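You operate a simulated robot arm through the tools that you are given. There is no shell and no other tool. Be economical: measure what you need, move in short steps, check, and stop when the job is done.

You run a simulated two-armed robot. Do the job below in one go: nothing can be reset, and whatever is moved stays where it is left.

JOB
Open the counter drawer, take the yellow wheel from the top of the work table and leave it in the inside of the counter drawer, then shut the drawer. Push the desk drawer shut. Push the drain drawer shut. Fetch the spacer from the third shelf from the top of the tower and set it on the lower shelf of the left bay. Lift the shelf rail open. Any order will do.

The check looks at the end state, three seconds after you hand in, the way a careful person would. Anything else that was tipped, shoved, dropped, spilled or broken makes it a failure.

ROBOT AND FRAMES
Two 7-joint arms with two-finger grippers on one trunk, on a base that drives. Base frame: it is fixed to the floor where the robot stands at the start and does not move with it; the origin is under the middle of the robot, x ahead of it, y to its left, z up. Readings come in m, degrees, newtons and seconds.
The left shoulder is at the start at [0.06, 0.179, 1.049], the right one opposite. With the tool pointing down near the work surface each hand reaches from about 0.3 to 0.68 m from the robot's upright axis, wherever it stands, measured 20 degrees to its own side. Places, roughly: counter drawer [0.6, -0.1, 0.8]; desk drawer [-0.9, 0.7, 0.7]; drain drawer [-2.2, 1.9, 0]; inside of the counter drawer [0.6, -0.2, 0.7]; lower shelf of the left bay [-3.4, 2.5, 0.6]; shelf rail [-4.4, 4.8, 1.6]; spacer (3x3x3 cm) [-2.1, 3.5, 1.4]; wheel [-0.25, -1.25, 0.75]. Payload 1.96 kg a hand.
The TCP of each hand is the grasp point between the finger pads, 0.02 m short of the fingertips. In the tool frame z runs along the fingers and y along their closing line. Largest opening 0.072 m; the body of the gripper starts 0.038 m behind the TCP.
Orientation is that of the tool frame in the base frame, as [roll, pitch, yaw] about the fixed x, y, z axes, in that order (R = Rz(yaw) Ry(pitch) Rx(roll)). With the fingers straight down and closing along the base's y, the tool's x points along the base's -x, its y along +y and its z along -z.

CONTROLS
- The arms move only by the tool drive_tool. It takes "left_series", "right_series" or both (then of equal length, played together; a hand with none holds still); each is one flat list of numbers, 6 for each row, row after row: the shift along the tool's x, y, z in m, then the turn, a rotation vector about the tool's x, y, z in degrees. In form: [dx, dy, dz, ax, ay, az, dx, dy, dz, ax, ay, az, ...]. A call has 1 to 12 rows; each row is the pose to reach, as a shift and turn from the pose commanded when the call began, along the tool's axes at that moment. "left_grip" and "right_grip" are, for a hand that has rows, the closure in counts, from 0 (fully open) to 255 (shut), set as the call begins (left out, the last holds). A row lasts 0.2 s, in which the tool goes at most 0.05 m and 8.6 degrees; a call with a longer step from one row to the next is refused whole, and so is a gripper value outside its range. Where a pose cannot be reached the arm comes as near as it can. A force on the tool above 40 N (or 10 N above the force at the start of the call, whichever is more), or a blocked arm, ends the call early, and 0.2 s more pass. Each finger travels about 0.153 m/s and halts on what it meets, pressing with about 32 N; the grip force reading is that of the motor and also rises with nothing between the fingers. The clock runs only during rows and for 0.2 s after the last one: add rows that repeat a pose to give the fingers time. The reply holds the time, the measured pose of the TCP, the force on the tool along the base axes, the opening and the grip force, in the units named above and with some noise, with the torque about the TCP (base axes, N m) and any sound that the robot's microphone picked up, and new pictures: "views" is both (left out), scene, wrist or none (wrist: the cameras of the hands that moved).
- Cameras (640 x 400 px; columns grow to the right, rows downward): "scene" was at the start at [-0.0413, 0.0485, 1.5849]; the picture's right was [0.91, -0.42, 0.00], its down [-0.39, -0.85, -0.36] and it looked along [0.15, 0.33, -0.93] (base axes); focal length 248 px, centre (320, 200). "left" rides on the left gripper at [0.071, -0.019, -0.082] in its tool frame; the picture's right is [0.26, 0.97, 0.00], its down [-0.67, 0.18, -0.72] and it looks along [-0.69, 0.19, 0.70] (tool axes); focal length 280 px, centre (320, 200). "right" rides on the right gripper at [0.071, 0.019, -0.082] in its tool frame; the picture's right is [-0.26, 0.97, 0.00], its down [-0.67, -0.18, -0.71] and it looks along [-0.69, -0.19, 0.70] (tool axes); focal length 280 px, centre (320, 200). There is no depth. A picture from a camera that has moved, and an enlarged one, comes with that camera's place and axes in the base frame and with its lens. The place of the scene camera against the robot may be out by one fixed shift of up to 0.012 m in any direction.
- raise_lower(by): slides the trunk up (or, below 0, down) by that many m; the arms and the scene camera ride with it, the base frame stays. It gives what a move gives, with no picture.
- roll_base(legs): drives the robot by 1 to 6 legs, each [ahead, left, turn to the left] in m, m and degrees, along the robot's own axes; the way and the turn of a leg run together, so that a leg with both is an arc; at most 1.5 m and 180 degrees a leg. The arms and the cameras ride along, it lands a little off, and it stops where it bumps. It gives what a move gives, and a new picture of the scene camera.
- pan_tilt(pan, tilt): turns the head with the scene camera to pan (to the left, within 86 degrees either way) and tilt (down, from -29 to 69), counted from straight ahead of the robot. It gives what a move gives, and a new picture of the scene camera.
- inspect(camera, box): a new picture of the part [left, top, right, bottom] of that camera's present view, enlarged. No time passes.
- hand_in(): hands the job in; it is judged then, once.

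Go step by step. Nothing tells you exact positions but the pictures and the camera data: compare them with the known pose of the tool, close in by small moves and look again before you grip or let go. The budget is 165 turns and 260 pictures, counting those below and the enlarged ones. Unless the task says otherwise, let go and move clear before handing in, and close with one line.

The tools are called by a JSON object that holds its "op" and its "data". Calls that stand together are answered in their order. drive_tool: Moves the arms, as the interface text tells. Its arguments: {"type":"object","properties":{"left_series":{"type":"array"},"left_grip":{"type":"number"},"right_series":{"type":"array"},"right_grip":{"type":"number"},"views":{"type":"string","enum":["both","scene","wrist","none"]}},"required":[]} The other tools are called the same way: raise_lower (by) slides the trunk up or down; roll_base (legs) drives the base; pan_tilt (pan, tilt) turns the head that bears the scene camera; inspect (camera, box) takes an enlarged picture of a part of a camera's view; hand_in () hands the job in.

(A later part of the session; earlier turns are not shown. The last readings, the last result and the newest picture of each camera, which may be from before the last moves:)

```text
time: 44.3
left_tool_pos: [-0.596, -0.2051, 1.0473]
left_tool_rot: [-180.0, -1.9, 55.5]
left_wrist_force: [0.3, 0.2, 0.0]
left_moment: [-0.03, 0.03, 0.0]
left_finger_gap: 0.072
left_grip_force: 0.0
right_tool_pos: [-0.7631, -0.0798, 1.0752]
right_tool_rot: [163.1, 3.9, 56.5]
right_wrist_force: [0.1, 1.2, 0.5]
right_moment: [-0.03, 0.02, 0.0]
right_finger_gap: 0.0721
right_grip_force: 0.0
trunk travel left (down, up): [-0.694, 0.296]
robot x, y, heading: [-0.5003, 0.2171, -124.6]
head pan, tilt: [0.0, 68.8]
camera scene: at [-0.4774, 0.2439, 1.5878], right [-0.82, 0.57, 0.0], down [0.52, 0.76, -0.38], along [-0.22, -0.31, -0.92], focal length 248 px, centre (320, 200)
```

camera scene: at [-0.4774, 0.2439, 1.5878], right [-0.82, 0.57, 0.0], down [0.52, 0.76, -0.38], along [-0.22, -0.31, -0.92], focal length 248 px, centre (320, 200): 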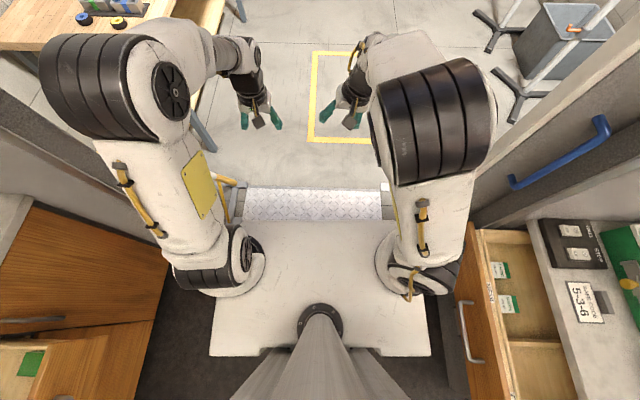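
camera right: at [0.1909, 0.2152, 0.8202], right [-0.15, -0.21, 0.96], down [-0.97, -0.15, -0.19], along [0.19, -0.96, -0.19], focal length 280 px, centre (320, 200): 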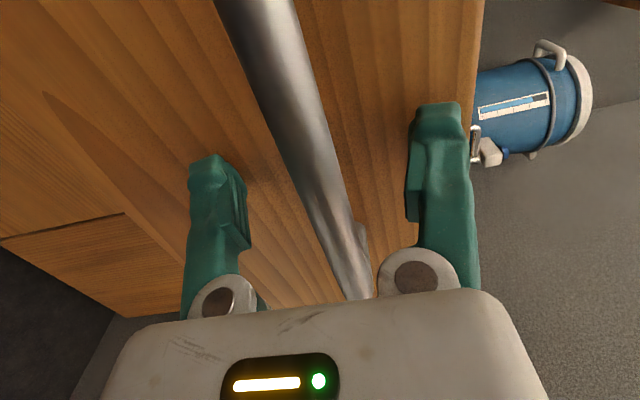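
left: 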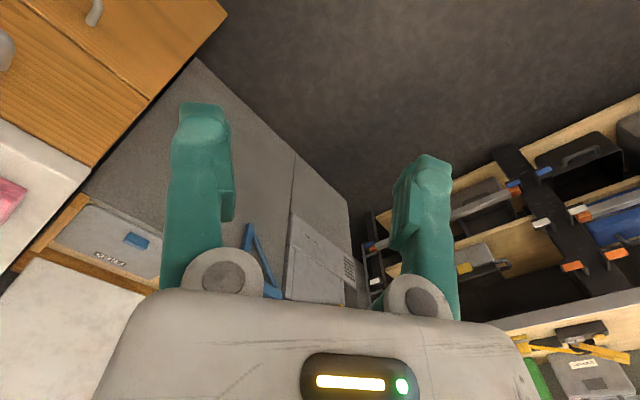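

{"op": "pan_tilt", "data": {"pan": -86, "tilt": 69}}

{"op": "pan_tilt", "data": {"pan": 86, "tilt": 69}}

```text
time: 45.9
left_tool_pos: [-0.6085, -0.2128, 1.0411]
left_tool_rot: [179.9, -2.5, 55.5]
left_wrist_force: [0.4, -1.9, -0.6]
left_moment: [0.1, 0.05, -0.03]
left_finger_gap: 0.072
left_grip_force: 0.0
right_tool_pos: [-0.771, -0.0902, 1.0962]
right_tool_rot: [158.4, 5.7, 56.4]
right_wrist_force: [0.5, -1.2, 1.4]
right_moment: [0.1, 0.1, -0.03]
right_finger_gap: 0.0719
right_grip_force: 0.1
trunk travel left (down, up): [-0.694, 0.296]
robot x, y, heading: [-0.5076, 0.2196, -124.8]
head pan, tilt: [-85.9, 68.8]
camera scene: at [-0.497, 0.3271, 1.5866], right [0.51, 0.86, -0.03], down [0.8, -0.48, -0.37], along [-0.33, 0.16, -0.93], focal length 248 px, centre (320, 200)
```

scene: 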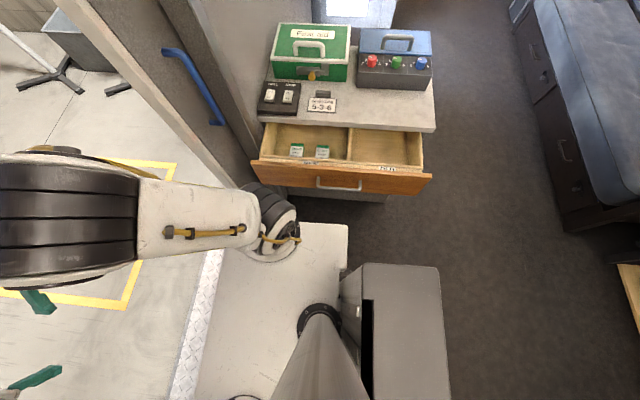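

```text
time: 48.5
left_tool_pos: [-0.6073, -0.2299, 1.0347]
left_tool_rot: [179.9, -3.3, 55.9]
left_wrist_force: [-1.1, -0.5, -0.9]
left_moment: [0.05, -0.05, 0.0]
left_finger_gap: 0.0722
left_grip_force: 0.0
right_tool_pos: [-0.7704, -0.1107, 1.0961]
right_tool_rot: [157.6, 5.6, 56.8]
right_wrist_force: [0.5, -0.8, -0.1]
right_moment: [0.02, -0.01, 0.0]
right_finger_gap: 0.0717
right_grip_force: 0.0
trunk travel left (down, up): [-0.694, 0.296]
robot x, y, heading: [-0.5025, 0.2124, -124.2]
head pan, tilt: [85.9, 68.8]
camera scene: at [-0.4071, 0.2452, 1.5868], right [-0.62, -0.78, 0.02], down [-0.73, 0.57, -0.36], along [0.27, -0.24, -0.93], focal length 248 px, centre (320, 200)
```

scene: 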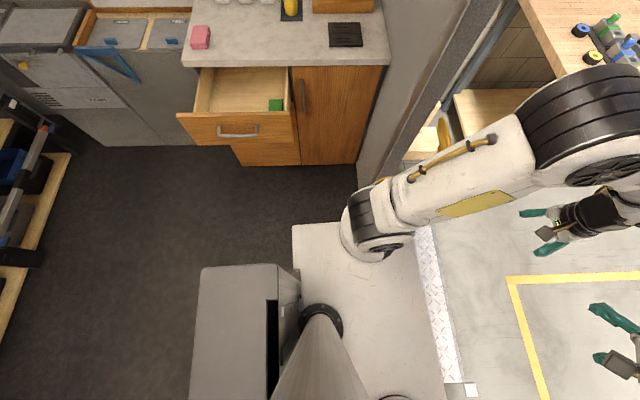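

The arms have sagged from the jolt. I'll level both hands and see whether they hold.

{"op": "drive_tool", "data": {"left_series": [0, 0, -0.01, 0, -1.1, 0, 0, 0, -0.02, 0, -2.2, 0, 0, 0, -0.03, 0, -3.3, 0, 0, 0, -0.03, 0, -3.3, 0], "right_series": [0, 0, 0.02, 7.4, 1.9, 0, 0, 0, 0.04, 14.8, 3.8, 0, 0, 0, 0.06, 22.2, 5.6, 0, 0, 0, 0.06, 22.2, 5.6, 0], "views": "none"}}

{"op": "pan_tilt", "data": {"pan": 0, "tilt": 30}}

```text
time: 49.4
left_tool_pos: [-0.6214, -0.2433, 1.0517]
left_tool_rot: [179.9, -1.2, 55.4]
left_wrist_force: [0.3, -0.4, 0.4]
left_moment: [0.04, -0.02, 0.0]
left_finger_gap: 0.072
left_grip_force: 0.0
right_tool_pos: [-0.8033, -0.0454, 1.059]
right_tool_rot: [173.9, 0.4, 59.4]
right_wrist_force: [-1.4, -1.0, 0.3]
right_moment: [0.0, -0.06, 0.02]
right_finger_gap: 0.0719
right_grip_force: 0.0
right hand out of reach, approached as far as the arm can: row 1, 2, 3, 4
trunk travel left (down, up): [-0.694, 0.296]
robot x, y, heading: [-0.498, 0.2178, -124.6]
head pan, tilt: [85.9, 68.8]
stopped in row 4 (right hand): the arm was blocked; the commanded pose is now the measured one
```

```text
time: 51.0
left_tool_pos: [-0.6185, -0.2476, 1.0519]
left_tool_rot: [-179.9, -1.2, 55.9]
left_wrist_force: [-0.2, -0.9, -0.7]
left_moment: [0.12, -0.02, 0.0]
left_finger_gap: 0.0718
left_grip_force: 0.0
right_tool_pos: [-0.8026, -0.0503, 1.0558]
right_tool_rot: [174.6, 0.2, 59.7]
right_wrist_force: [0.5, -1.7, -0.7]
right_moment: [0.12, 0.01, 0.03]
right_finger_gap: 0.0722
right_grip_force: 0.0
trunk travel left (down, up): [-0.694, 0.296]
robot x, y, heading: [-0.4978, 0.2152, -124.2]
head pan, tilt: [0.0, 30.0]
camera scene: at [-0.5005, 0.2037, 1.6399], right [-0.83, 0.56, 0.0], down [0.27, 0.41, -0.87], along [-0.49, -0.72, -0.49], focal length 248 px, centre (320, 200)
```

scene: 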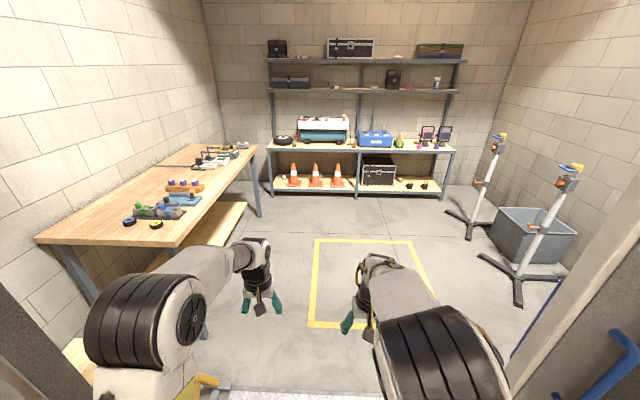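

{"op": "drive_tool", "data": {"right_series": [-0.02, 0, 0.03, 2.5, 0, 0, -0.04, 0, 0.06, 5, 0, 0, -0.05, 0, 0.09, 5, 0, 0, -0.05, 0, 0.12, 5, 0, 0, -0.05, 0, 0.12, 5, 0, 0], "views": "none"}}

{"op": "roll_base", "data": {"legs": [[0.15, 0, 0]]}}

```text
time: 52.4
left_tool_pos: [-0.6059, -0.236, 1.0479]
left_tool_rot: [179.6, -1.5, 54.8]
left_wrist_force: [-0.4, 1.2, -0.4]
left_moment: [-0.04, -0.05, 0.03]
left_finger_gap: 0.072
left_grip_force: 0.0
right_tool_pos: [-0.7906, 0.0096, 0.9948]
right_tool_rot: [-176.5, -2.9, 58.7]
right_wrist_force: [-1.1, 1.1, 0.1]
right_moment: [-0.09, -0.08, 0.0]
right_finger_gap: 0.0721
right_grip_force: 0.1
right hand out of reach, approached as far as the arm can: row 1, 2, 3, 4, 5
trunk travel left (down, up): [-0.694, 0.296]
robot x, y, heading: [-0.4653, 0.2273, -125.3]
head pan, tilt: [0.0, 30.0]
stopped in row 5 (right hand): the arm was blocked; the commanded pose is now the measured one
```

```text
time: 53.8
left_tool_pos: [-0.6868, -0.3564, 1.0502]
left_tool_rot: [179.8, -1.2, 55.0]
left_wrist_force: [-0.7, 0.1, 0.7]
left_moment: [0.02, 0.02, -0.04]
left_finger_gap: 0.0719
left_grip_force: 0.1
right_tool_pos: [-0.8635, -0.1217, 1.0195]
right_tool_rot: [179.2, 0.4, 58.9]
right_wrist_force: [-1.2, -0.1, 0.5]
right_moment: [0.02, 0.02, -0.01]
right_finger_gap: 0.0722
right_grip_force: 0.0
trunk travel left (down, up): [-0.694, 0.296]
robot x, y, heading: [-0.5501, 0.1048, -125.0]
head pan, tilt: [0.0, 30.0]
camera scene: at [-0.5552, 0.1068, 1.6402], right [-0.82, 0.58, 0.0], down [0.28, 0.39, -0.88], along [-0.51, -0.72, -0.48], focal length 248 px, centre (320, 200)
```

scene: 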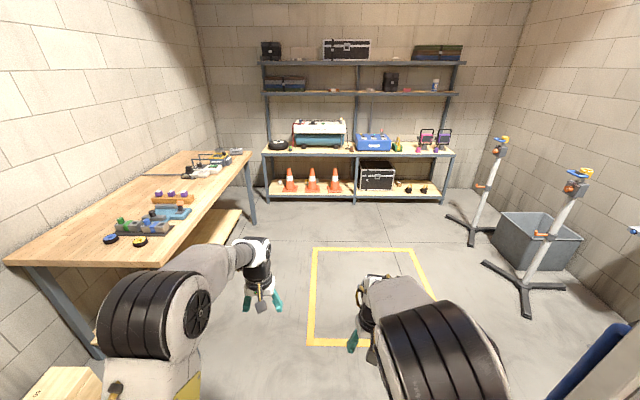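

The right arm seems to be touching the right door frame. Checking that side.

{"op": "pan_tilt", "data": {"pan": -70, "tilt": 25}}

```text
time: 55.2
left_tool_pos: [-0.7012, -0.3754, 1.0361]
left_tool_rot: [179.9, -1.2, 55.0]
left_wrist_force: [0.5, 0.0, -0.1]
left_moment: [0.02, 0.02, 0.0]
left_finger_gap: 0.072
left_grip_force: 0.1
right_tool_pos: [-0.8686, -0.1507, 1.0378]
right_tool_rot: [174.3, 3.4, 58.9]
right_wrist_force: [-0.1, 0.1, -0.9]
right_moment: [0.01, 0.01, 0.0]
right_finger_gap: 0.0717
right_grip_force: 0.1
trunk travel left (down, up): [-0.694, 0.296]
robot x, y, heading: [-0.5539, 0.1075, -125.3]
head pan, tilt: [-70.0, 25.0]
camera scene: at [-0.5903, 0.2074, 1.6468], right [0.26, 0.96, -0.02], down [0.4, -0.13, -0.91], along [-0.88, 0.23, -0.42], focal length 248 px, centre (320, 200)
```

scene: 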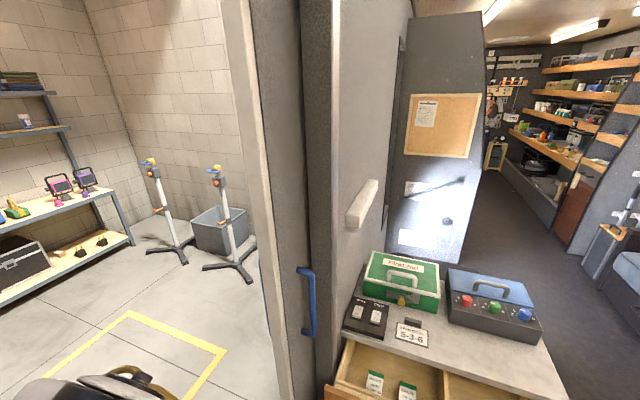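

{"op": "roll_base", "data": {"legs": [[-0.05, 0, 0], [0, 0.1, 0], [0.3, 0, 0]]}}

{"op": "pan_tilt", "data": {"pan": 60, "tilt": 35}}

```text
time: 58.5
left_tool_pos: [-0.7606, -0.6359, 1.0367]
left_tool_rot: [179.8, -2.7, 54.8]
left_wrist_force: [0.5, 0.3, 1.0]
left_moment: [0.04, 0.02, 0.02]
left_finger_gap: 0.0723
left_grip_force: 0.1
right_tool_pos: [-0.9355, -0.4048, 1.0134]
right_tool_rot: [178.3, -0.2, 58.9]
right_wrist_force: [0.1, 0.2, 0.6]
right_moment: [0.04, 0.01, 0.01]
right_finger_gap: 0.0719
right_grip_force: 0.0
trunk travel left (down, up): [-0.694, 0.296]
robot x, y, heading: [-0.6127, -0.159, -125.2]
head pan, tilt: [-70.0, 25.0]
camera scene: at [-0.6718, -0.0854, 1.6515], right [0.26, 0.96, 0.0], down [0.41, -0.11, -0.91], along [-0.87, 0.24, -0.42], focal length 248 px, centre (320, 200)
```

scene: 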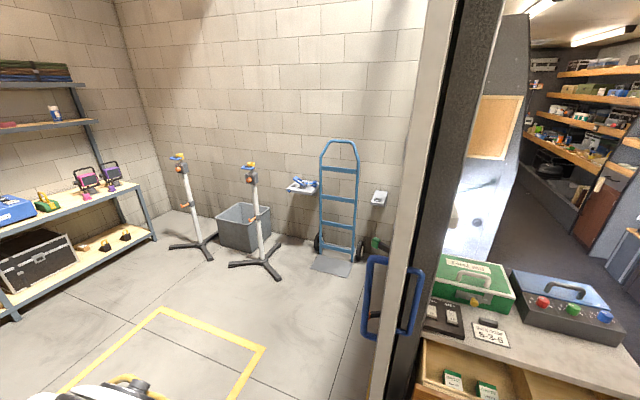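

```text
time: 60.6
left_tool_pos: [-0.7621, -0.6355, 1.0308]
left_tool_rot: [179.7, -2.5, 55.0]
left_wrist_force: [-0.7, -0.2, 0.6]
left_moment: [0.02, -0.01, -0.01]
left_finger_gap: 0.0718
left_grip_force: 0.1
right_tool_pos: [-0.9343, -0.4047, 1.0117]
right_tool_rot: [177.7, 0.4, 58.9]
right_wrist_force: [-0.7, 0.7, 0.1]
right_moment: [-0.01, -0.02, 0.0]
right_finger_gap: 0.0721
right_grip_force: 0.1
trunk travel left (down, up): [-0.694, 0.296]
robot x, y, heading: [-0.6158, -0.1551, -125.2]
head pan, tilt: [60.0, 35.0]
camera scene: at [-0.5466, -0.1888, 1.6357], right [-0.91, -0.42, 0.0], down [-0.24, 0.52, -0.82], along [0.34, -0.74, -0.57], focal length 248 px, centre (320, 200)
```

scene: 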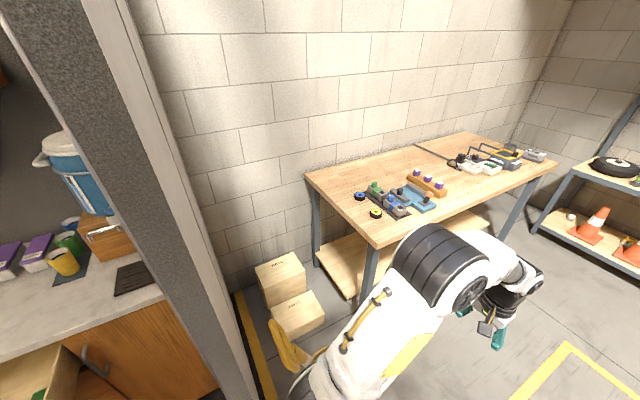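

Through now. The wheel triangulates to about (-0.40,-1.18,0.88). I'll drive on, turn left to face the table.

{"op": "roll_base", "data": {"legs": [[0.62, 0, 0], [0, 0, 90.6]]}}

{"op": "pan_tilt", "data": {"pan": 0, "tilt": 50}}

```text
time: 68.0
left_tool_pos: [-0.4882, -0.8038, 1.0303]
left_tool_rot: [179.8, -2.6, 146.3]
left_wrist_force: [-0.1, 0.1, -0.4]
left_moment: [0.02, -0.02, -0.04]
left_finger_gap: 0.0723
left_grip_force: 0.1
right_tool_pos: [-0.7176, -0.9827, 1.0068]
right_tool_rot: [178.3, -0.1, 150.2]
right_wrist_force: [0.2, -0.3, 0.0]
right_moment: [0.01, -0.02, 0.0]
right_finger_gap: 0.0721
right_grip_force: 0.2
trunk travel left (down, up): [-0.694, 0.296]
robot x, y, heading: [-0.9747, -0.6666, -33.7]
head pan, tilt: [60.0, 35.0]
camera scene: at [-0.948, -0.5981, 1.6286], right [0.44, -0.9, 0.0], down [-0.52, -0.25, -0.82], along [0.74, 0.36, -0.57], focal length 248 px, centre (320, 200)
```

scene: 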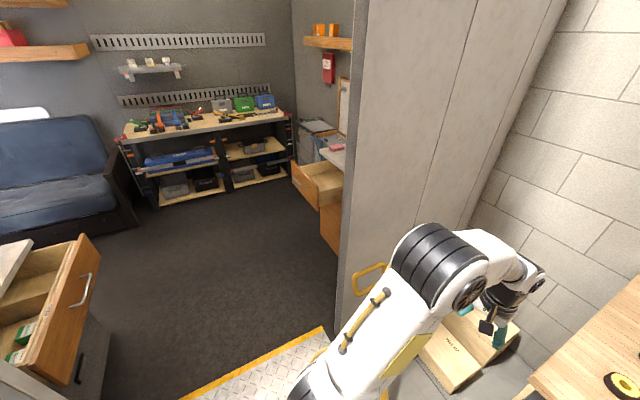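

```text
time: 69.3
left_tool_pos: [-0.4889, -0.8034, 1.0296]
left_tool_rot: [179.8, -2.6, 146.2]
left_wrist_force: [-0.2, -0.2, -0.1]
left_moment: [0.0, 0.01, -0.02]
left_finger_gap: 0.072
left_grip_force: 0.0
right_tool_pos: [-0.7165, -0.9832, 1.0065]
right_tool_rot: [178.3, 0.0, 150.1]
right_wrist_force: [-0.6, -0.1, 0.0]
right_moment: [0.0, 0.01, 0.0]
right_finger_gap: 0.072
right_grip_force: 0.2
trunk travel left (down, up): [-0.694, 0.296]
robot x, y, heading: [-0.9706, -0.6701, -33.8]
head pan, tilt: [0.0, 50.0]
camera scene: at [-0.9632, -0.6797, 1.6068], right [-0.56, -0.83, 0.0], down [-0.64, 0.43, -0.64], along [0.53, -0.36, -0.77], focal length 248 px, centre (320, 200)
```

scene: 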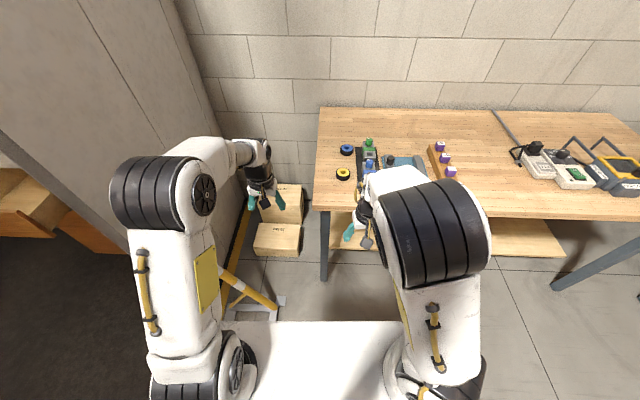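

{"op": "roll_base", "data": {"legs": [[0.24, 0.03, -0.8]]}}

{"op": "inspect", "data": {"camera": "right", "box": [0, 0, 640, 400]}}

```text
time: 71.1
left_tool_pos: [-0.2787, -0.9196, 1.0309]
left_tool_rot: [179.7, -2.6, 145.4]
left_wrist_force: [-0.2, 0.0, 0.2]
left_moment: [0.0, 0.0, 0.04]
left_finger_gap: 0.0718
left_grip_force: 0.1
right_tool_pos: [-0.5079, -1.0963, 1.0052]
right_tool_rot: [178.2, -0.1, 149.2]
right_wrist_force: [-1.0, -0.6, -0.7]
right_moment: [0.0, 0.02, 0.0]
right_finger_gap: 0.0722
right_grip_force: 0.0
trunk travel left (down, up): [-0.694, 0.296]
robot x, y, heading: [-0.7587, -0.7764, -34.8]
head pan, tilt: [0.0, 50.0]
camera scene: at [-0.7498, -0.789, 1.6068], right [-0.57, -0.82, 0.0], down [-0.63, 0.44, -0.64], along [0.53, -0.37, -0.77], focal length 248 px, centre (320, 200)
```

scene: 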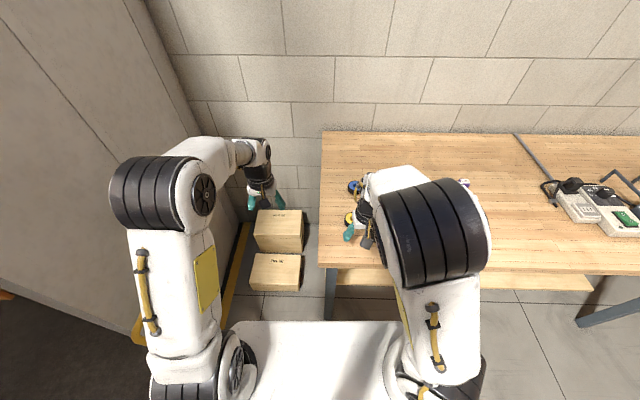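

```text
1.00 times, centred on (320, 200) of right (not enlarged: the box is as wide or as high as the picture)
camera zoom: at [-0.5611, -1.0463, 1.0886], right [0.72, 0.7, 0.03], down [0.48, -0.52, 0.71], along [0.51, -0.49, -0.71], focal length 280 px, centre (320, 200)
```

zoom: 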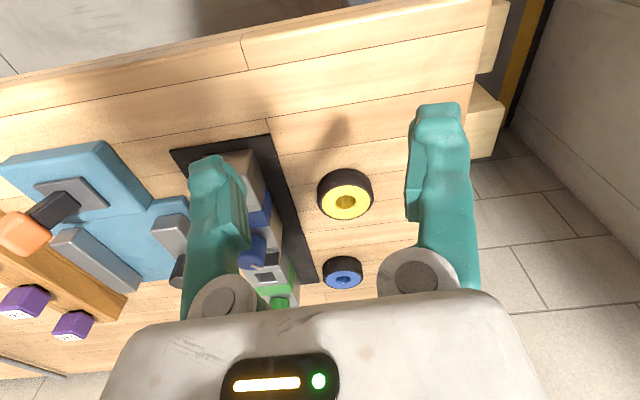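

The wheel lies flat, about 57 mm across, so a tool-down grip across it fits. I'll move over it and descend partway.

{"op": "drive_tool", "data": {"right_series": [-0.046, -0.004, 0, 0.6, 0, 0, -0.092, -0.008, 0.01, 1.2, 0, 0, -0.139, -0.0126, 0.025, 1.8, 0, 0, -0.139, -0.0126, 0.045, 1.8, 0, 0, -0.139, -0.0126, 0.045, 1.8, 0, 0], "right_grip": 0, "views": "both"}}

```text
time: 72.3
left_tool_pos: [-0.2781, -0.9198, 1.0316]
left_tool_rot: [179.9, -2.6, 145.4]
left_wrist_force: [-0.2, 0.3, -0.4]
left_moment: [-0.02, -0.02, 0.02]
left_finger_gap: 0.0719
left_grip_force: 0.1
right_tool_pos: [-0.4882, -1.1095, 1.0419]
right_tool_rot: [180.0, 0.0, 149.4]
right_wrist_force: [0.5, 0.1, 0.1]
right_moment: [0.0, 0.01, -0.02]
right_finger_gap: 0.072
right_grip_force: 0.1
right hand out of reach, approached as far as the arm can: row 1, 2, 3, 4, 5
trunk travel left (down, up): [-0.694, 0.296]
robot x, y, heading: [-0.759, -0.7794, -35.0]
head pan, tilt: [0.0, 50.0]
camera scene: at [-0.7498, -0.7891, 1.6068], right [-0.57, -0.82, 0.0], down [-0.63, 0.44, -0.64], along [0.53, -0.37, -0.77], focal length 248 px, centre (320, 200)
camera right: at [-0.5396, -1.0565, 1.124], right [0.72, 0.7, 0.0], down [0.49, -0.5, 0.71], along [0.5, -0.51, -0.7], focal length 280 px, centre (320, 200)
```

scene: 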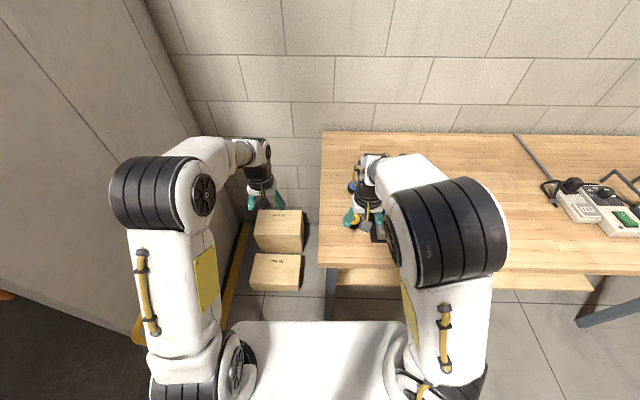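
right: 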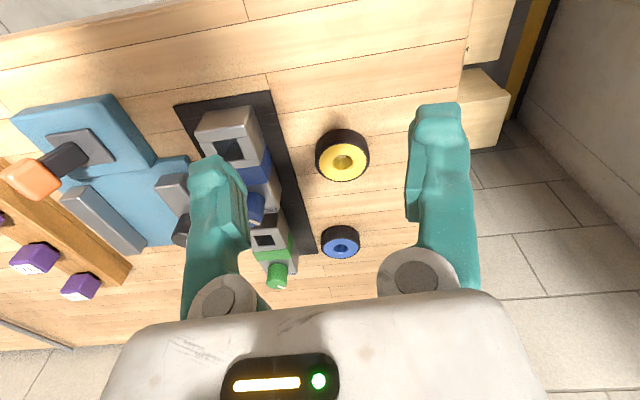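

The right arm is in an awkward posture. I'll raise the trunk for better elbow room and move the hand outward and down to free it.

{"op": "raise_lower", "data": {"by": 0.15}}

{"op": "drive_tool", "data": {"right_series": [0, -0.03, 0.02, 0, 0, 0, 0, -0.06, 0.05, 0, 0, 0, 0, -0.1, 0.08, 0, 0, 0, 0, -0.12, 0.11, 0, 0, 0, -0.03, -0.12, 0.12, 0, 0, 0, -0.06, -0.12, 0.12, 0, 0, 0], "views": "scene"}}

```text
time: 74.0
left_tool_pos: [-0.2786, -0.9192, 1.1793]
left_tool_rot: [179.7, -2.6, 145.4]
left_wrist_force: [-0.9, -0.2, -0.1]
left_moment: [-0.01, 0.0, 0.04]
left_finger_gap: 0.0719
left_grip_force: 0.2
right_tool_pos: [-0.4882, -1.1102, 1.1925]
right_tool_rot: [179.8, -0.1, 149.4]
right_wrist_force: [0.5, 0.5, 1.0]
right_moment: [-0.01, 0.0, -0.02]
right_finger_gap: 0.0723
right_grip_force: 0.1
trunk travel left (down, up): [-0.844, 0.146]
robot x, y, heading: [-0.7575, -0.7792, -34.7]
head pan, tilt: [0.0, 50.0]
```

```text
time: 75.4
left_tool_pos: [-0.2772, -0.9195, 1.1799]
left_tool_rot: [179.8, -2.6, 145.4]
left_wrist_force: [0.5, 0.5, 0.2]
left_moment: [0.08, 0.0, -0.01]
left_finger_gap: 0.0719
left_grip_force: 0.0
right_tool_pos: [-0.569, -1.1537, 1.158]
right_tool_rot: [180.0, -0.1, 149.3]
right_wrist_force: [-1.0, 0.0, -0.1]
right_moment: [-0.01, -0.04, 0.01]
right_finger_gap: 0.0719
right_grip_force: 0.1
right hand out of reach, approached as far as the arm can: row 1, 2, 3, 4, 5, 6
trunk travel left (down, up): [-0.844, 0.146]
robot x, y, heading: [-0.7604, -0.7772, -34.9]
head pan, tilt: [0.0, 50.0]
camera scene: at [-0.7495, -0.7889, 1.7568], right [-0.57, -0.82, 0.0], down [-0.63, 0.44, -0.64], along [0.53, -0.37, -0.77], focal length 248 px, centre (320, 200)
```

scene: 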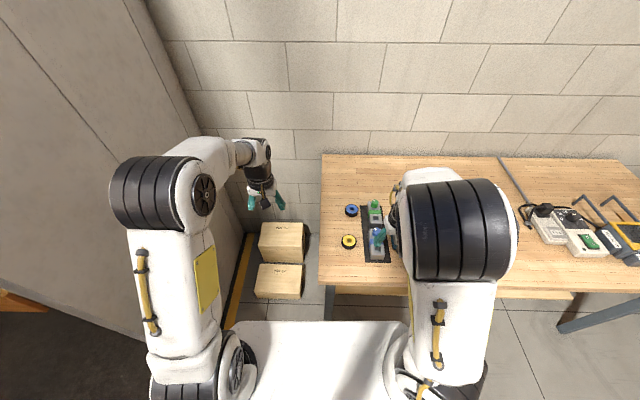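

{"op": "drive_tool", "data": {"right_series": [-0.011, 0.006, 0.013, -4.95, -4.95, 4.95, -0.022, 0.012, 0.027, -9.9, -9.9, 9.9, -0.033, 0.018, 0.04, -14.85, -14.85, 14.85, -0.044, 0.024, 0.053, -19.8, -19.8, 19.8, -0.055, 0.03, 0.067, -24.75, -24.75, 24.75, -0.066, 0.036, 0.08, -29.7, -29.7, 29.7, -0.077, 0.042, 0.093, -34.65, -34.65, 34.65, -0.088, 0.048, 0.107, -39.6, -39.6, 39.6, -0.1, 0.054, 0.12, -44.55, -44.55, 44.55, -0.11, 0.06, 0.133, -49.5, -49.5, 49.5, -0.12, 0.07, 0.147, -54.45, -54.45, 54.45, -0.13, 0.08, 0.15, -59.4, -59.4, 59.4], "views": "none"}}

{"op": "drive_tool", "data": {"right_series": [0, 0, 0, -4.95, -4.95, 4.95, 0, 0, 0, -9.9, -9.9, 9.9, 0, 0, 0, -9.9, -9.9, 9.9], "views": "scene"}}

```text
time: 78.0
left_tool_pos: [-0.2776, -0.9197, 1.1795]
left_tool_rot: [179.8, -2.6, 145.3]
left_wrist_force: [0.2, 0.2, 0.0]
left_moment: [0.01, 0.0, -0.01]
left_finger_gap: 0.0719
left_grip_force: 0.1
right_tool_pos: [-0.4158, -1.0965, 1.229]
right_tool_rot: [100.9, 8.9, 70.1]
right_wrist_force: [0.7, 0.6, -0.4]
right_moment: [-0.01, -0.01, 0.03]
right_finger_gap: 0.0719
right_grip_force: 0.1
right hand out of reach, approached as far as the arm can: row 1, 2, 3, 4, 5, 6, 7, 8, 9, 10, 11, 12
trunk travel left (down, up): [-0.844, 0.146]
robot x, y, heading: [-0.7615, -0.7777, -34.6]
head pan, tilt: [0.0, 50.0]
```

```text
time: 78.8
left_tool_pos: [-0.2782, -0.9193, 1.1798]
left_tool_rot: [179.8, -2.7, 145.4]
left_wrist_force: [0.2, 0.1, 0.8]
left_moment: [0.05, -0.04, 0.02]
left_finger_gap: 0.072
left_grip_force: 0.0
right_tool_pos: [-0.4195, -1.0996, 1.2644]
right_tool_rot: [90.1, -0.2, 59.4]
right_wrist_force: [0.2, 0.1, -0.1]
right_moment: [-0.01, -0.01, 0.0]
right_finger_gap: 0.0717
right_grip_force: 0.1
right hand out of reach, approached as far as the arm can: row 1, 2, 3
trunk travel left (down, up): [-0.844, 0.146]
robot x, y, heading: [-0.7632, -0.7759, -35.0]
head pan, tilt: [0.0, 50.0]
camera scene: at [-0.7499, -0.7895, 1.7568], right [-0.57, -0.82, 0.0], down [-0.63, 0.44, -0.64], along [0.53, -0.37, -0.77], focal length 248 px, centre (320, 200)
```

scene: 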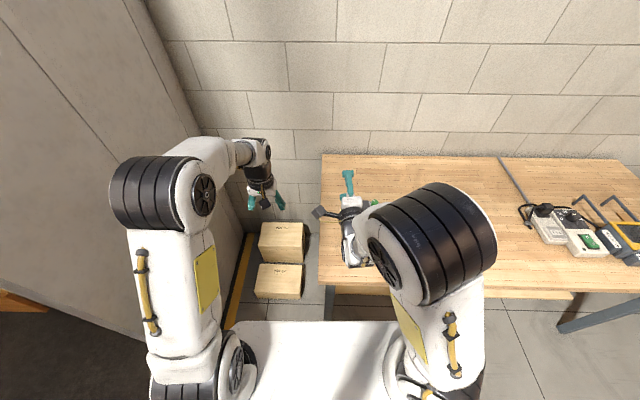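

{"op": "drive_tool", "data": {"right_series": [0, 0, 0.04, 0, 0, 0, 0, 0, 0.08, 0, 0, 0, 0, 0, 0.12, 0, 0, 0, 0, 0, 0.16, 0, 0, 0, 0, 0, 0.2, 0, 0, 0, 0, -0.04, 0.2, 0, 0, 0, 0, -0.08, 0.2, 0, 0, 0, 0, -0.12, 0.2, 0, 0, 0, 0, -0.16, 0.2, 0, 0, 0, 0, -0.2, 0.2, 0, 0, 0], "views": "scene"}}

```text
time: 81.0
left_tool_pos: [-0.2781, -0.9187, 1.1809]
left_tool_rot: [179.9, -2.6, 145.4]
left_wrist_force: [0.4, -0.5, 0.4]
left_moment: [0.02, 0.02, -0.01]
left_finger_gap: 0.072
left_grip_force: 0.1
right_tool_pos: [-0.3689, -1.1349, 1.2981]
right_tool_rot: [90.1, 0.0, 59.4]
right_wrist_force: [-0.9, -0.6, 0.1]
right_moment: [0.02, 0.0, 0.01]
right_finger_gap: 0.072
right_grip_force: 0.0
right hand out of reach, approached as far as the arm can: row 1, 2, 3, 4, 5, 6, 7, 8, 9, 10
trunk travel left (down, up): [-0.844, 0.146]
robot x, y, heading: [-0.7602, -0.7785, -34.7]
head pan, tilt: [0.0, 50.0]
camera scene: at [-0.75, -0.789, 1.7568], right [-0.57, -0.82, 0.0], down [-0.63, 0.44, -0.64], along [0.53, -0.37, -0.77], focal length 248 px, centre (320, 200)
```

scene: 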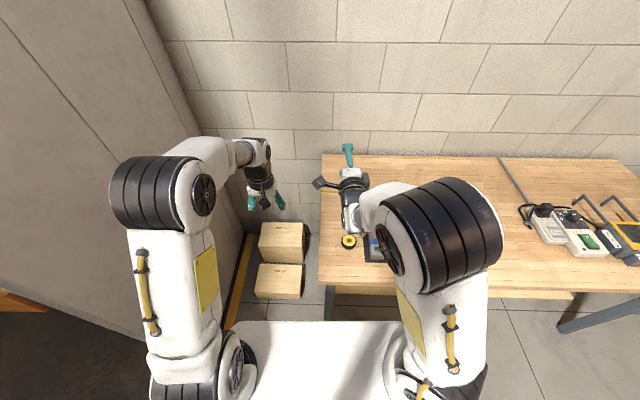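

{"op": "drive_tool", "data": {"right_series": [-0.04, 0, 0, 0, 0, 0, -0.08, -0.02, 0, 0, 0, 0, -0.12, -0.04, 0, 0, 0, 0, -0.16, -0.06, 0, 0, 0, 0, -0.2, -0.08, 0, 0, 0, 0, -0.24, -0.1, 0, 0, 0, 0, -0.28, -0.12, 0, 0, 0, 0, -0.32, -0.14, 0, 0, 0, 0, -0.34, -0.16, 0, 0, 0, 0], "views": "scene"}}

```text
time: 83.0
left_tool_pos: [-0.2774, -0.9194, 1.1786]
left_tool_rot: [179.8, -2.6, 145.3]
left_wrist_force: [-0.5, -0.9, 1.0]
left_moment: [-0.01, 0.03, -0.02]
left_finger_gap: 0.0718
left_grip_force: 0.1
right_tool_pos: [-0.5488, -1.2675, 1.3145]
right_tool_rot: [90.0, -0.2, 59.3]
right_wrist_force: [-1.2, 0.1, -0.7]
right_moment: [0.01, 0.02, -0.01]
right_finger_gap: 0.0721
right_grip_force: 0.1
right hand out of reach, approached as far as the arm can: row 2, 3, 4, 5, 6, 7, 8, 9
trunk travel left (down, up): [-0.844, 0.146]
robot x, y, heading: [-0.7591, -0.7765, -34.8]
head pan, tilt: [0.0, 50.0]
camera scene: at [-0.7503, -0.7891, 1.7568], right [-0.57, -0.82, 0.0], down [-0.63, 0.44, -0.64], along [0.53, -0.37, -0.77], focal length 248 px, centre (320, 200)
```

scene: 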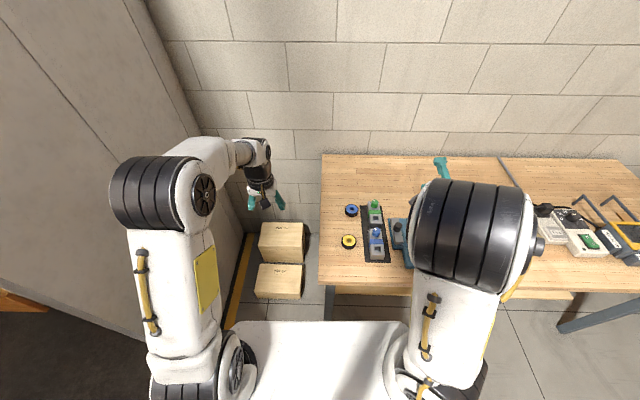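

{"op": "drive_tool", "data": {"right_series": [0, 0, 0, 0, 0, -8.5, 0, 0, 0, 0, 0, -17, 0, 0, 0, 0, 0, -25.5, 0, 0, 0, 0, 0, -34, 0, 0, 0, 0, 0, -42.5, 0, -0.02, 0, 0, 0, -51, 0, -0.05, 0, 0, 0, -59.5, 0, -0.08, 0.03, 0, 0, -68, 0, -0.12, 0.06, 0, 0, -76.5, 0, -0.16, 0.1, 0, 0, -85, 0, -0.2, 0.12, 0, 0, -90, 0, -0.2, 0.12, 0, 0, -90], "views": "scene"}}

```text
refused: row 10 steps farther than a row can; nothing moved
```

{"op": "drive_tool", "data": {"right_series": [0, 0, 0, 0, 0, -8.5, 0, 0, 0, 0, 0, -17, 0, 0, 0, 0, 0, -25.5, 0, 0, 0, 0, 0, -34, 0, 0, 0, 0, 0, -42.5, 0, -0.02, 0, 0, 0, -51, 0, -0.05, 0, 0, 0, -59.5, 0, -0.08, 0.03, 0, 0, -68, 0, -0.11, 0.05, 0, 0, -76.5, 0, -0.14, 0.08, 0, 0, -85, 0, -0.17, 0.1, 0, 0, -90, 0, -0.2, 0.12, 0, 0, -90], "views": "scene"}}

```text
time: 85.6
left_tool_pos: [-0.2774, -0.9184, 1.1804]
left_tool_rot: [179.8, -2.6, 145.4]
left_wrist_force: [-0.4, 0.1, -0.1]
left_moment: [-0.04, -0.02, -0.01]
left_finger_gap: 0.0721
left_grip_force: 0.0
right_tool_pos: [-0.4927, -1.231, 1.2941]
right_tool_rot: [-135.7, 89.8, -166.3]
right_wrist_force: [-0.2, -0.4, -0.4]
right_moment: [0.0, -0.02, 0.01]
right_finger_gap: 0.0718
right_grip_force: 0.0
right hand out of reach, approached as far as the arm can: row 6, 7, 8, 9, 10, 11, 12
trunk travel left (down, up): [-0.844, 0.146]
robot x, y, heading: [-0.7584, -0.7798, -34.5]
head pan, tilt: [0.0, 50.0]
camera scene: at [-0.7496, -0.7887, 1.7568], right [-0.57, -0.82, 0.0], down [-0.63, 0.44, -0.64], along [0.53, -0.37, -0.77], focal length 248 px, centre (320, 200)
```

scene: 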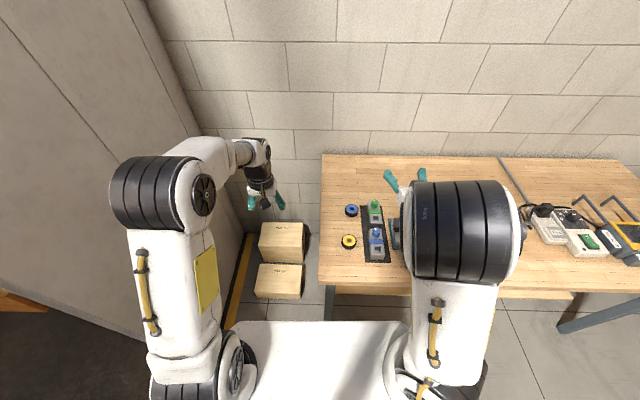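

{"op": "drive_tool", "data": {"right_series": [0, 0, 0, 0, 0, 0], "views": "none"}}

{"op": "drive_tool", "data": {"right_series": [-0.04, 0, 0, 0, 0, 0, -0.08, 0, 0, 0, 0, 0, -0.12, 0, 0, 0, 0, 0, -0.16, 0, 0, 0, 0, 0], "views": "none"}}

```text
time: 86.0
left_tool_pos: [-0.2779, -0.9199, 1.1803]
left_tool_rot: [179.8, -2.6, 145.4]
left_wrist_force: [-0.1, 0.9, 1.3]
left_moment: [-0.01, 0.02, 0.04]
left_finger_gap: 0.072
left_grip_force: 0.1
right_tool_pos: [-0.4932, -1.2318, 1.2952]
right_tool_rot: [121.2, 89.8, 90.6]
right_wrist_force: [0.8, 0.0, 0.4]
right_moment: [-0.02, 0.01, 0.02]
right_finger_gap: 0.0719
right_grip_force: 0.0
trunk travel left (down, up): [-0.844, 0.146]
robot x, y, heading: [-0.7604, -0.778, -34.6]
head pan, tilt: [0.0, 50.0]
```

```text
time: 87.0
left_tool_pos: [-0.2776, -0.9176, 1.1808]
left_tool_rot: [179.8, -2.4, 145.4]
left_wrist_force: [-0.9, -0.4, 0.2]
left_moment: [0.01, 0.01, 0.0]
left_finger_gap: 0.072
left_grip_force: 0.1
right_tool_pos: [-0.4938, -1.2343, 1.4595]
right_tool_rot: [-115.7, 89.9, -146.4]
right_wrist_force: [0.3, 0.5, 0.3]
right_moment: [0.0, -0.01, -0.01]
right_finger_gap: 0.0721
right_grip_force: 0.2
trunk travel left (down, up): [-0.844, 0.146]
robot x, y, heading: [-0.7591, -0.7779, -34.7]
head pan, tilt: [0.0, 50.0]
```

{"op": "drive_tool", "data": {"right_series": [0, 0, 0.04, 0, 0, 0, 0, 0, 0.08, 0, 0, 0, 0, 0, 0.12, 0, 0, 0, 0, 0, 0.16, 0, 0, 0, 0, 0, 0.2, 0, 0, 0, 0, 0, 0.23, 0, 0, 0], "views": "none"}}

{"op": "drive_tool", "data": {"right_series": [0.04, 0, 0, 0, 0, 0, 0.08, 0, 0, 0, 0, 0, 0.12, 0, 0, 0, 0, 0, 0.16, 0, 0, 0, 0, 0, 0.2, 0, 0, 0, 0, 0], "views": "scene"}}

```text
time: 88.4
left_tool_pos: [-0.2763, -0.9203, 1.1804]
left_tool_rot: [179.8, -2.6, 145.4]
left_wrist_force: [-0.1, -0.2, 0.3]
left_moment: [-0.05, 0.0, -0.01]
left_finger_gap: 0.072
left_grip_force: 0.1
right_tool_pos: [-0.292, -1.3529, 1.4566]
right_tool_rot: [148.9, 89.9, 118.2]
right_wrist_force: [0.3, 1.0, -0.3]
right_moment: [0.02, -0.02, 0.0]
right_finger_gap: 0.0719
right_grip_force: 0.0
trunk travel left (down, up): [-0.844, 0.146]
robot x, y, heading: [-0.7611, -0.7796, -34.7]
head pan, tilt: [0.0, 50.0]
```

```text
time: 89.6
left_tool_pos: [-0.2778, -0.9198, 1.1798]
left_tool_rot: [179.9, -2.6, 145.3]
left_wrist_force: [0.8, -0.5, 0.0]
left_moment: [0.02, 0.02, -0.03]
left_finger_gap: 0.0719
left_grip_force: 0.1
right_tool_pos: [-0.2932, -1.3522, 1.2567]
right_tool_rot: [113.9, 90.0, 83.3]
right_wrist_force: [0.3, -0.6, -0.3]
right_moment: [0.0, 0.01, -0.02]
right_finger_gap: 0.0723
right_grip_force: 0.1
trunk travel left (down, up): [-0.844, 0.146]
robot x, y, heading: [-0.7595, -0.7775, -34.7]
head pan, tilt: [0.0, 50.0]
camera scene: at [-0.7489, -0.79, 1.7569], right [-0.57, -0.82, 0.0], down [-0.63, 0.44, -0.64], along [0.53, -0.37, -0.77], focal length 248 px, centre (320, 200)
```

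scene: 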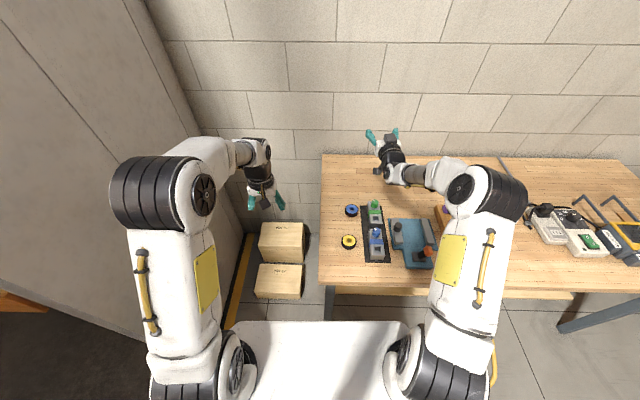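

Freed up. Now pitch the hand down over the wheel.

{"op": "drive_tool", "data": {"right_series": [0.01, 0.008, -0.005, 0, 8.4, 0, 0.02, 0.016, -0.015, 0, 16.8, 0, 0.03, 0.024, -0.03, 0, 25.2, 0, 0.04, 0.032, -0.045, 0, 33.6, 0, 0.05, 0.04, -0.06, 0, 42, 0, 0.06, 0.048, -0.08, 0, 50.4, 0, 0.07, 0.056, -0.1, 0, 58.8, 0, 0.08, 0.064, -0.12, 0, 67.2, 0, 0.1, 0.072, -0.14, 0, 75.6, 0, 0.12, 0.08, -0.16, 0, 84, 0, 0.15, 0.085, -0.18, 0, 90, 0, 0.18, 0.085, -0.183, 0, 90, 0], "views": "both"}}

```text
time: 92.2
left_tool_pos: [-0.2773, -0.9186, 1.1803]
left_tool_rot: [179.8, -2.6, 145.4]
left_wrist_force: [-0.6, 0.7, 0.3]
left_moment: [0.0, -0.02, 0.0]
left_finger_gap: 0.0719
left_grip_force: 0.1
right_tool_pos: [-0.4074, -1.1854, 1.0785]
right_tool_rot: [179.8, -0.1, 149.3]
right_wrist_force: [0.5, 0.2, 0.2]
right_moment: [-0.02, 0.02, -0.01]
right_finger_gap: 0.072
right_grip_force: 0.1
trunk travel left (down, up): [-0.844, 0.146]
robot x, y, heading: [-0.7593, -0.775, -34.8]
head pan, tilt: [0.0, 50.0]
camera scene: at [-0.7494, -0.7896, 1.7569], right [-0.57, -0.82, 0.0], down [-0.63, 0.44, -0.64], along [0.53, -0.37, -0.77], focal length 248 px, centre (320, 200)
camera right: at [-0.4585, -1.1329, 1.1611], right [0.72, 0.7, 0.0], down [0.49, -0.5, 0.71], along [0.5, -0.51, -0.7], focal length 280 px, centre (320, 200)
```

scene: 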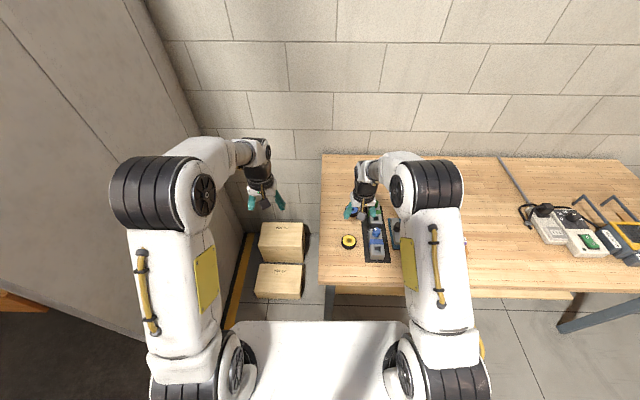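
right: 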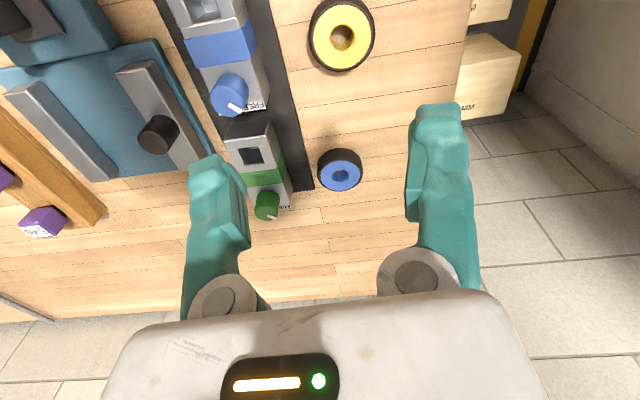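

{"op": "drive_tool", "data": {"right_series": [-0.004, 0.009, 0.04, 0, 0, 0, -0.008, 0.0177, 0.08, 0, 0, 0, -0.008, 0.0177, 0.12, 0, 0, 0, -0.008, 0.0177, 0.12, 0, 0, 0], "views": "both"}}

{"op": "inspect", "data": {"camera": "scene", "box": [300, 170, 420, 270]}}

```text
time: 93.2
left_tool_pos: [-0.2772, -0.9193, 1.1808]
left_tool_rot: [179.8, -2.6, 145.3]
left_wrist_force: [1.1, 0.0, -0.3]
left_moment: [-0.01, 0.02, 0.02]
left_finger_gap: 0.072
left_grip_force: 0.0
right_tool_pos: [-0.3909, -1.1729, 0.9578]
right_tool_rot: [179.9, 0.0, 149.3]
right_wrist_force: [0.6, 0.9, -0.5]
right_moment: [-0.02, 0.02, -0.02]
right_finger_gap: 0.0721
right_grip_force: 0.0
trunk travel left (down, up): [-0.844, 0.146]
robot x, y, heading: [-0.763, -0.7777, -34.9]
head pan, tilt: [0.0, 50.0]
camera scene: at [-0.75, -0.7887, 1.7568], right [-0.57, -0.82, 0.0], down [-0.63, 0.44, -0.64], along [0.53, -0.37, -0.77], focal length 248 px, centre (320, 200)
camera right: at [-0.4417, -1.1206, 1.0401], right [0.72, 0.7, 0.0], down [0.49, -0.5, 0.72], along [0.5, -0.51, -0.7], focal length 280 px, centre (320, 200)
```

scene: 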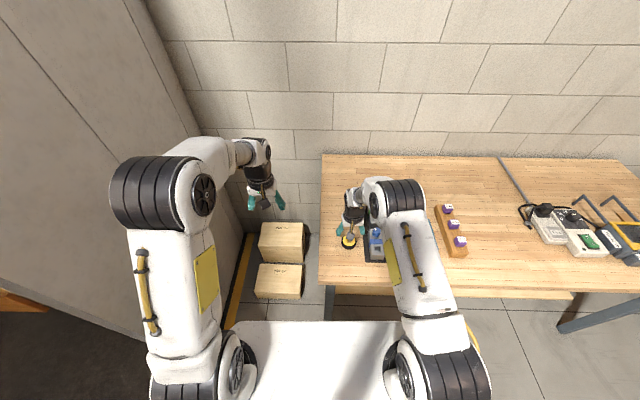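
right: 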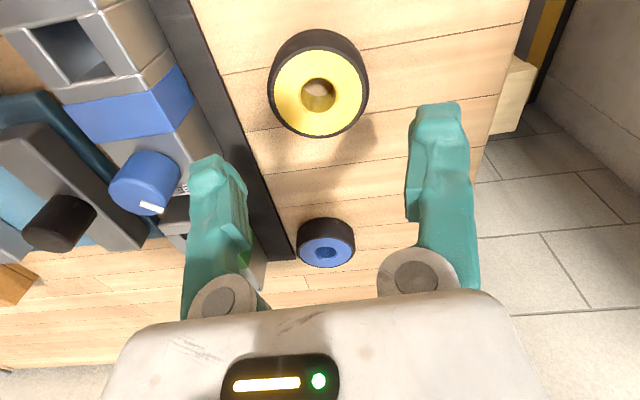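

```text
4.00 times, centred on (360, 220) of scene
camera zoom: at [-0.75, -0.7887, 1.7568], right [-0.57, -0.82, 0.0], down [-0.63, 0.44, -0.64], along [0.53, -0.37, -0.77], focal length 992 px, centre (160, 120)
```

zoom: 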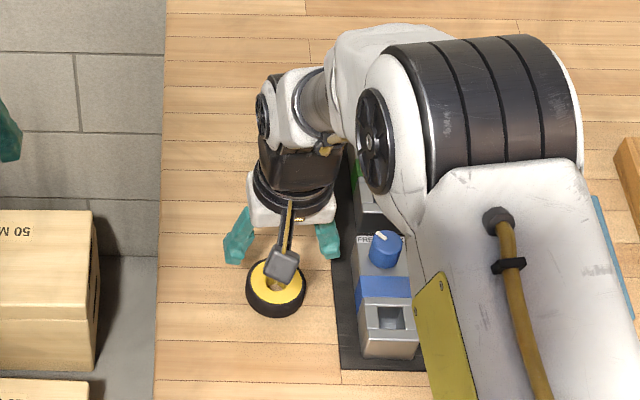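

{"op": "drive_tool", "data": {"right_series": [0, -0.001, 0.03, 0, 0, 0, 0, -0.001, 0.06, 0, 0, 0, 0, -0.001, 0.07, 0, 0, 0, 0, -0.001, 0.07, 0, 0, 0], "views": "wrist"}}

```text
time: 94.2
left_tool_pos: [-0.2772, -0.9201, 1.1802]
left_tool_rot: [179.8, -2.5, 145.4]
left_wrist_force: [-0.4, -0.2, 0.0]
left_moment: [0.0, 0.03, 0.03]
left_finger_gap: 0.072
left_grip_force: 0.1
right_tool_pos: [-0.3918, -1.1739, 0.8876]
right_tool_rot: [179.9, 0.0, 149.3]
right_wrist_force: [0.4, 0.2, -0.7]
right_moment: [0.03, -0.01, -0.01]
right_finger_gap: 0.0719
right_grip_force: 0.0
trunk travel left (down, up): [-0.844, 0.146]
robot x, y, heading: [-0.7597, -0.7789, -35.0]
head pan, tilt: [0.0, 50.0]
camera right: at [-0.4419, -1.1217, 0.9693], right [0.72, 0.7, 0.0], down [0.49, -0.5, 0.71], along [0.5, -0.51, -0.7], focal length 280 px, centre (320, 200)
```

right: 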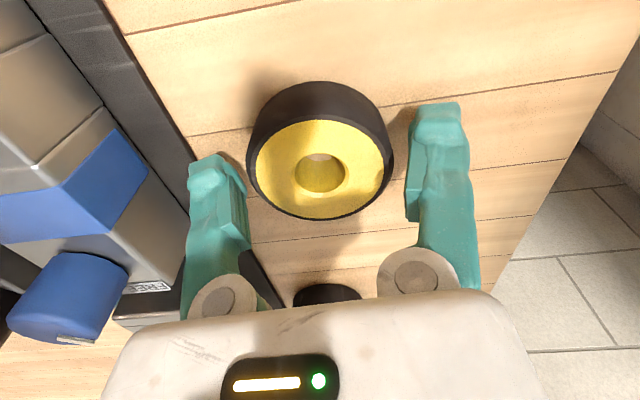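

{"op": "drive_tool", "data": {"right_series": [0.009, 0, 0, 0, 0, 0, 0.009, 0, 0.003, 0, 0, 0], "views": "wrist"}}

```text
time: 94.8
left_tool_pos: [-0.2773, -0.9195, 1.1803]
left_tool_rot: [179.8, -2.6, 145.4]
left_wrist_force: [-0.4, -0.9, 0.5]
left_moment: [-0.03, 0.0, -0.02]
left_finger_gap: 0.0718
left_grip_force: 0.0
right_tool_pos: [-0.3989, -1.1693, 0.8853]
right_tool_rot: [179.9, 0.0, 149.2]
right_wrist_force: [-0.1, -0.6, -0.8]
right_moment: [0.0, -0.01, -0.02]
right_finger_gap: 0.0723
right_grip_force: 0.0
trunk travel left (down, up): [-0.844, 0.146]
robot x, y, heading: [-0.759, -0.7762, -34.6]
head pan, tilt: [0.0, 50.0]
camera right: at [-0.4506, -1.1183, 0.9674], right [0.72, 0.7, 0.0], down [0.49, -0.5, 0.71], along [0.5, -0.51, -0.7], focal length 280 px, centre (320, 200)
```

right: 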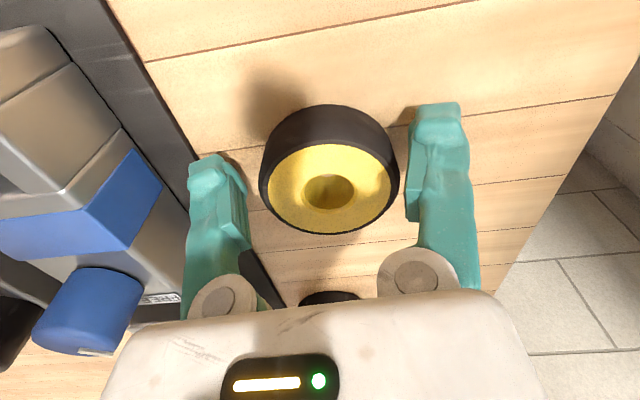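

{"op": "drive_tool", "data": {"right_series": [0, 0.003, 0.005, 0, 0, 0, 0, 0.003, 0.008, 0, 0, 0], "views": "none"}}

{"op": "drive_tool", "data": {"right_series": [0, 0, 0, 0, 0, 0, 0, 0, 0, 0, 0, 0, 0, 0, 0, 0, 0, 0], "right_grip": 200, "views": "wrist"}}

```text
time: 95.4
left_tool_pos: [-0.2779, -0.9196, 1.1805]
left_tool_rot: [179.8, -2.7, 145.4]
left_wrist_force: [-1.0, -0.2, 0.1]
left_moment: [-0.03, -0.01, 0.0]
left_finger_gap: 0.0719
left_grip_force: 0.2
right_tool_pos: [-0.3985, -1.1678, 0.8766]
right_tool_rot: [179.9, 0.0, 149.4]
right_wrist_force: [0.8, 0.2, 1.6]
right_moment: [-0.02, -0.01, 0.0]
right_finger_gap: 0.0718
right_grip_force: 0.0
trunk travel left (down, up): [-0.844, 0.146]
robot x, y, heading: [-0.7597, -0.7786, -34.7]
head pan, tilt: [0.0, 50.0]
```

```text
time: 96.2
left_tool_pos: [-0.2788, -0.9187, 1.1805]
left_tool_rot: [179.8, -2.5, 145.4]
left_wrist_force: [0.2, 0.4, -0.4]
left_moment: [-0.01, -0.02, -0.01]
left_finger_gap: 0.0721
left_grip_force: 0.1
right_tool_pos: [-0.3988, -1.1684, 0.8778]
right_tool_rot: [-179.9, 0.2, 149.3]
right_wrist_force: [0.3, -8.1, 18.3]
right_moment: [-0.65, 0.25, 0.11]
right_finger_gap: 0.0604
right_grip_force: 31.3
trunk travel left (down, up): [-0.844, 0.146]
robot x, y, heading: [-0.7598, -0.7766, -34.9]
head pan, tilt: [0.0, 50.0]
camera right: at [-0.4504, -1.1162, 0.9601], right [0.72, 0.7, 0.0], down [0.48, -0.5, 0.72], along [0.5, -0.51, -0.7], focal length 280 px, centre (320, 200)
```

right: 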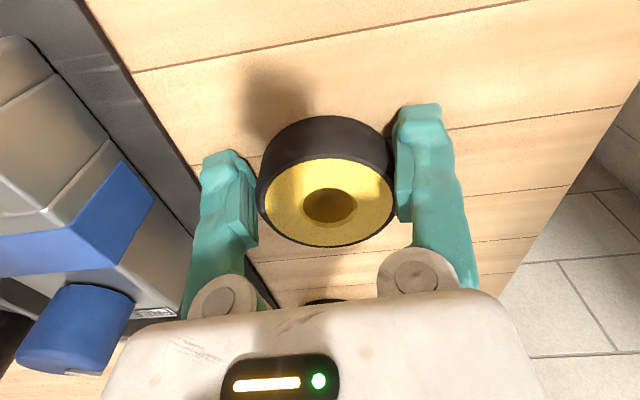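

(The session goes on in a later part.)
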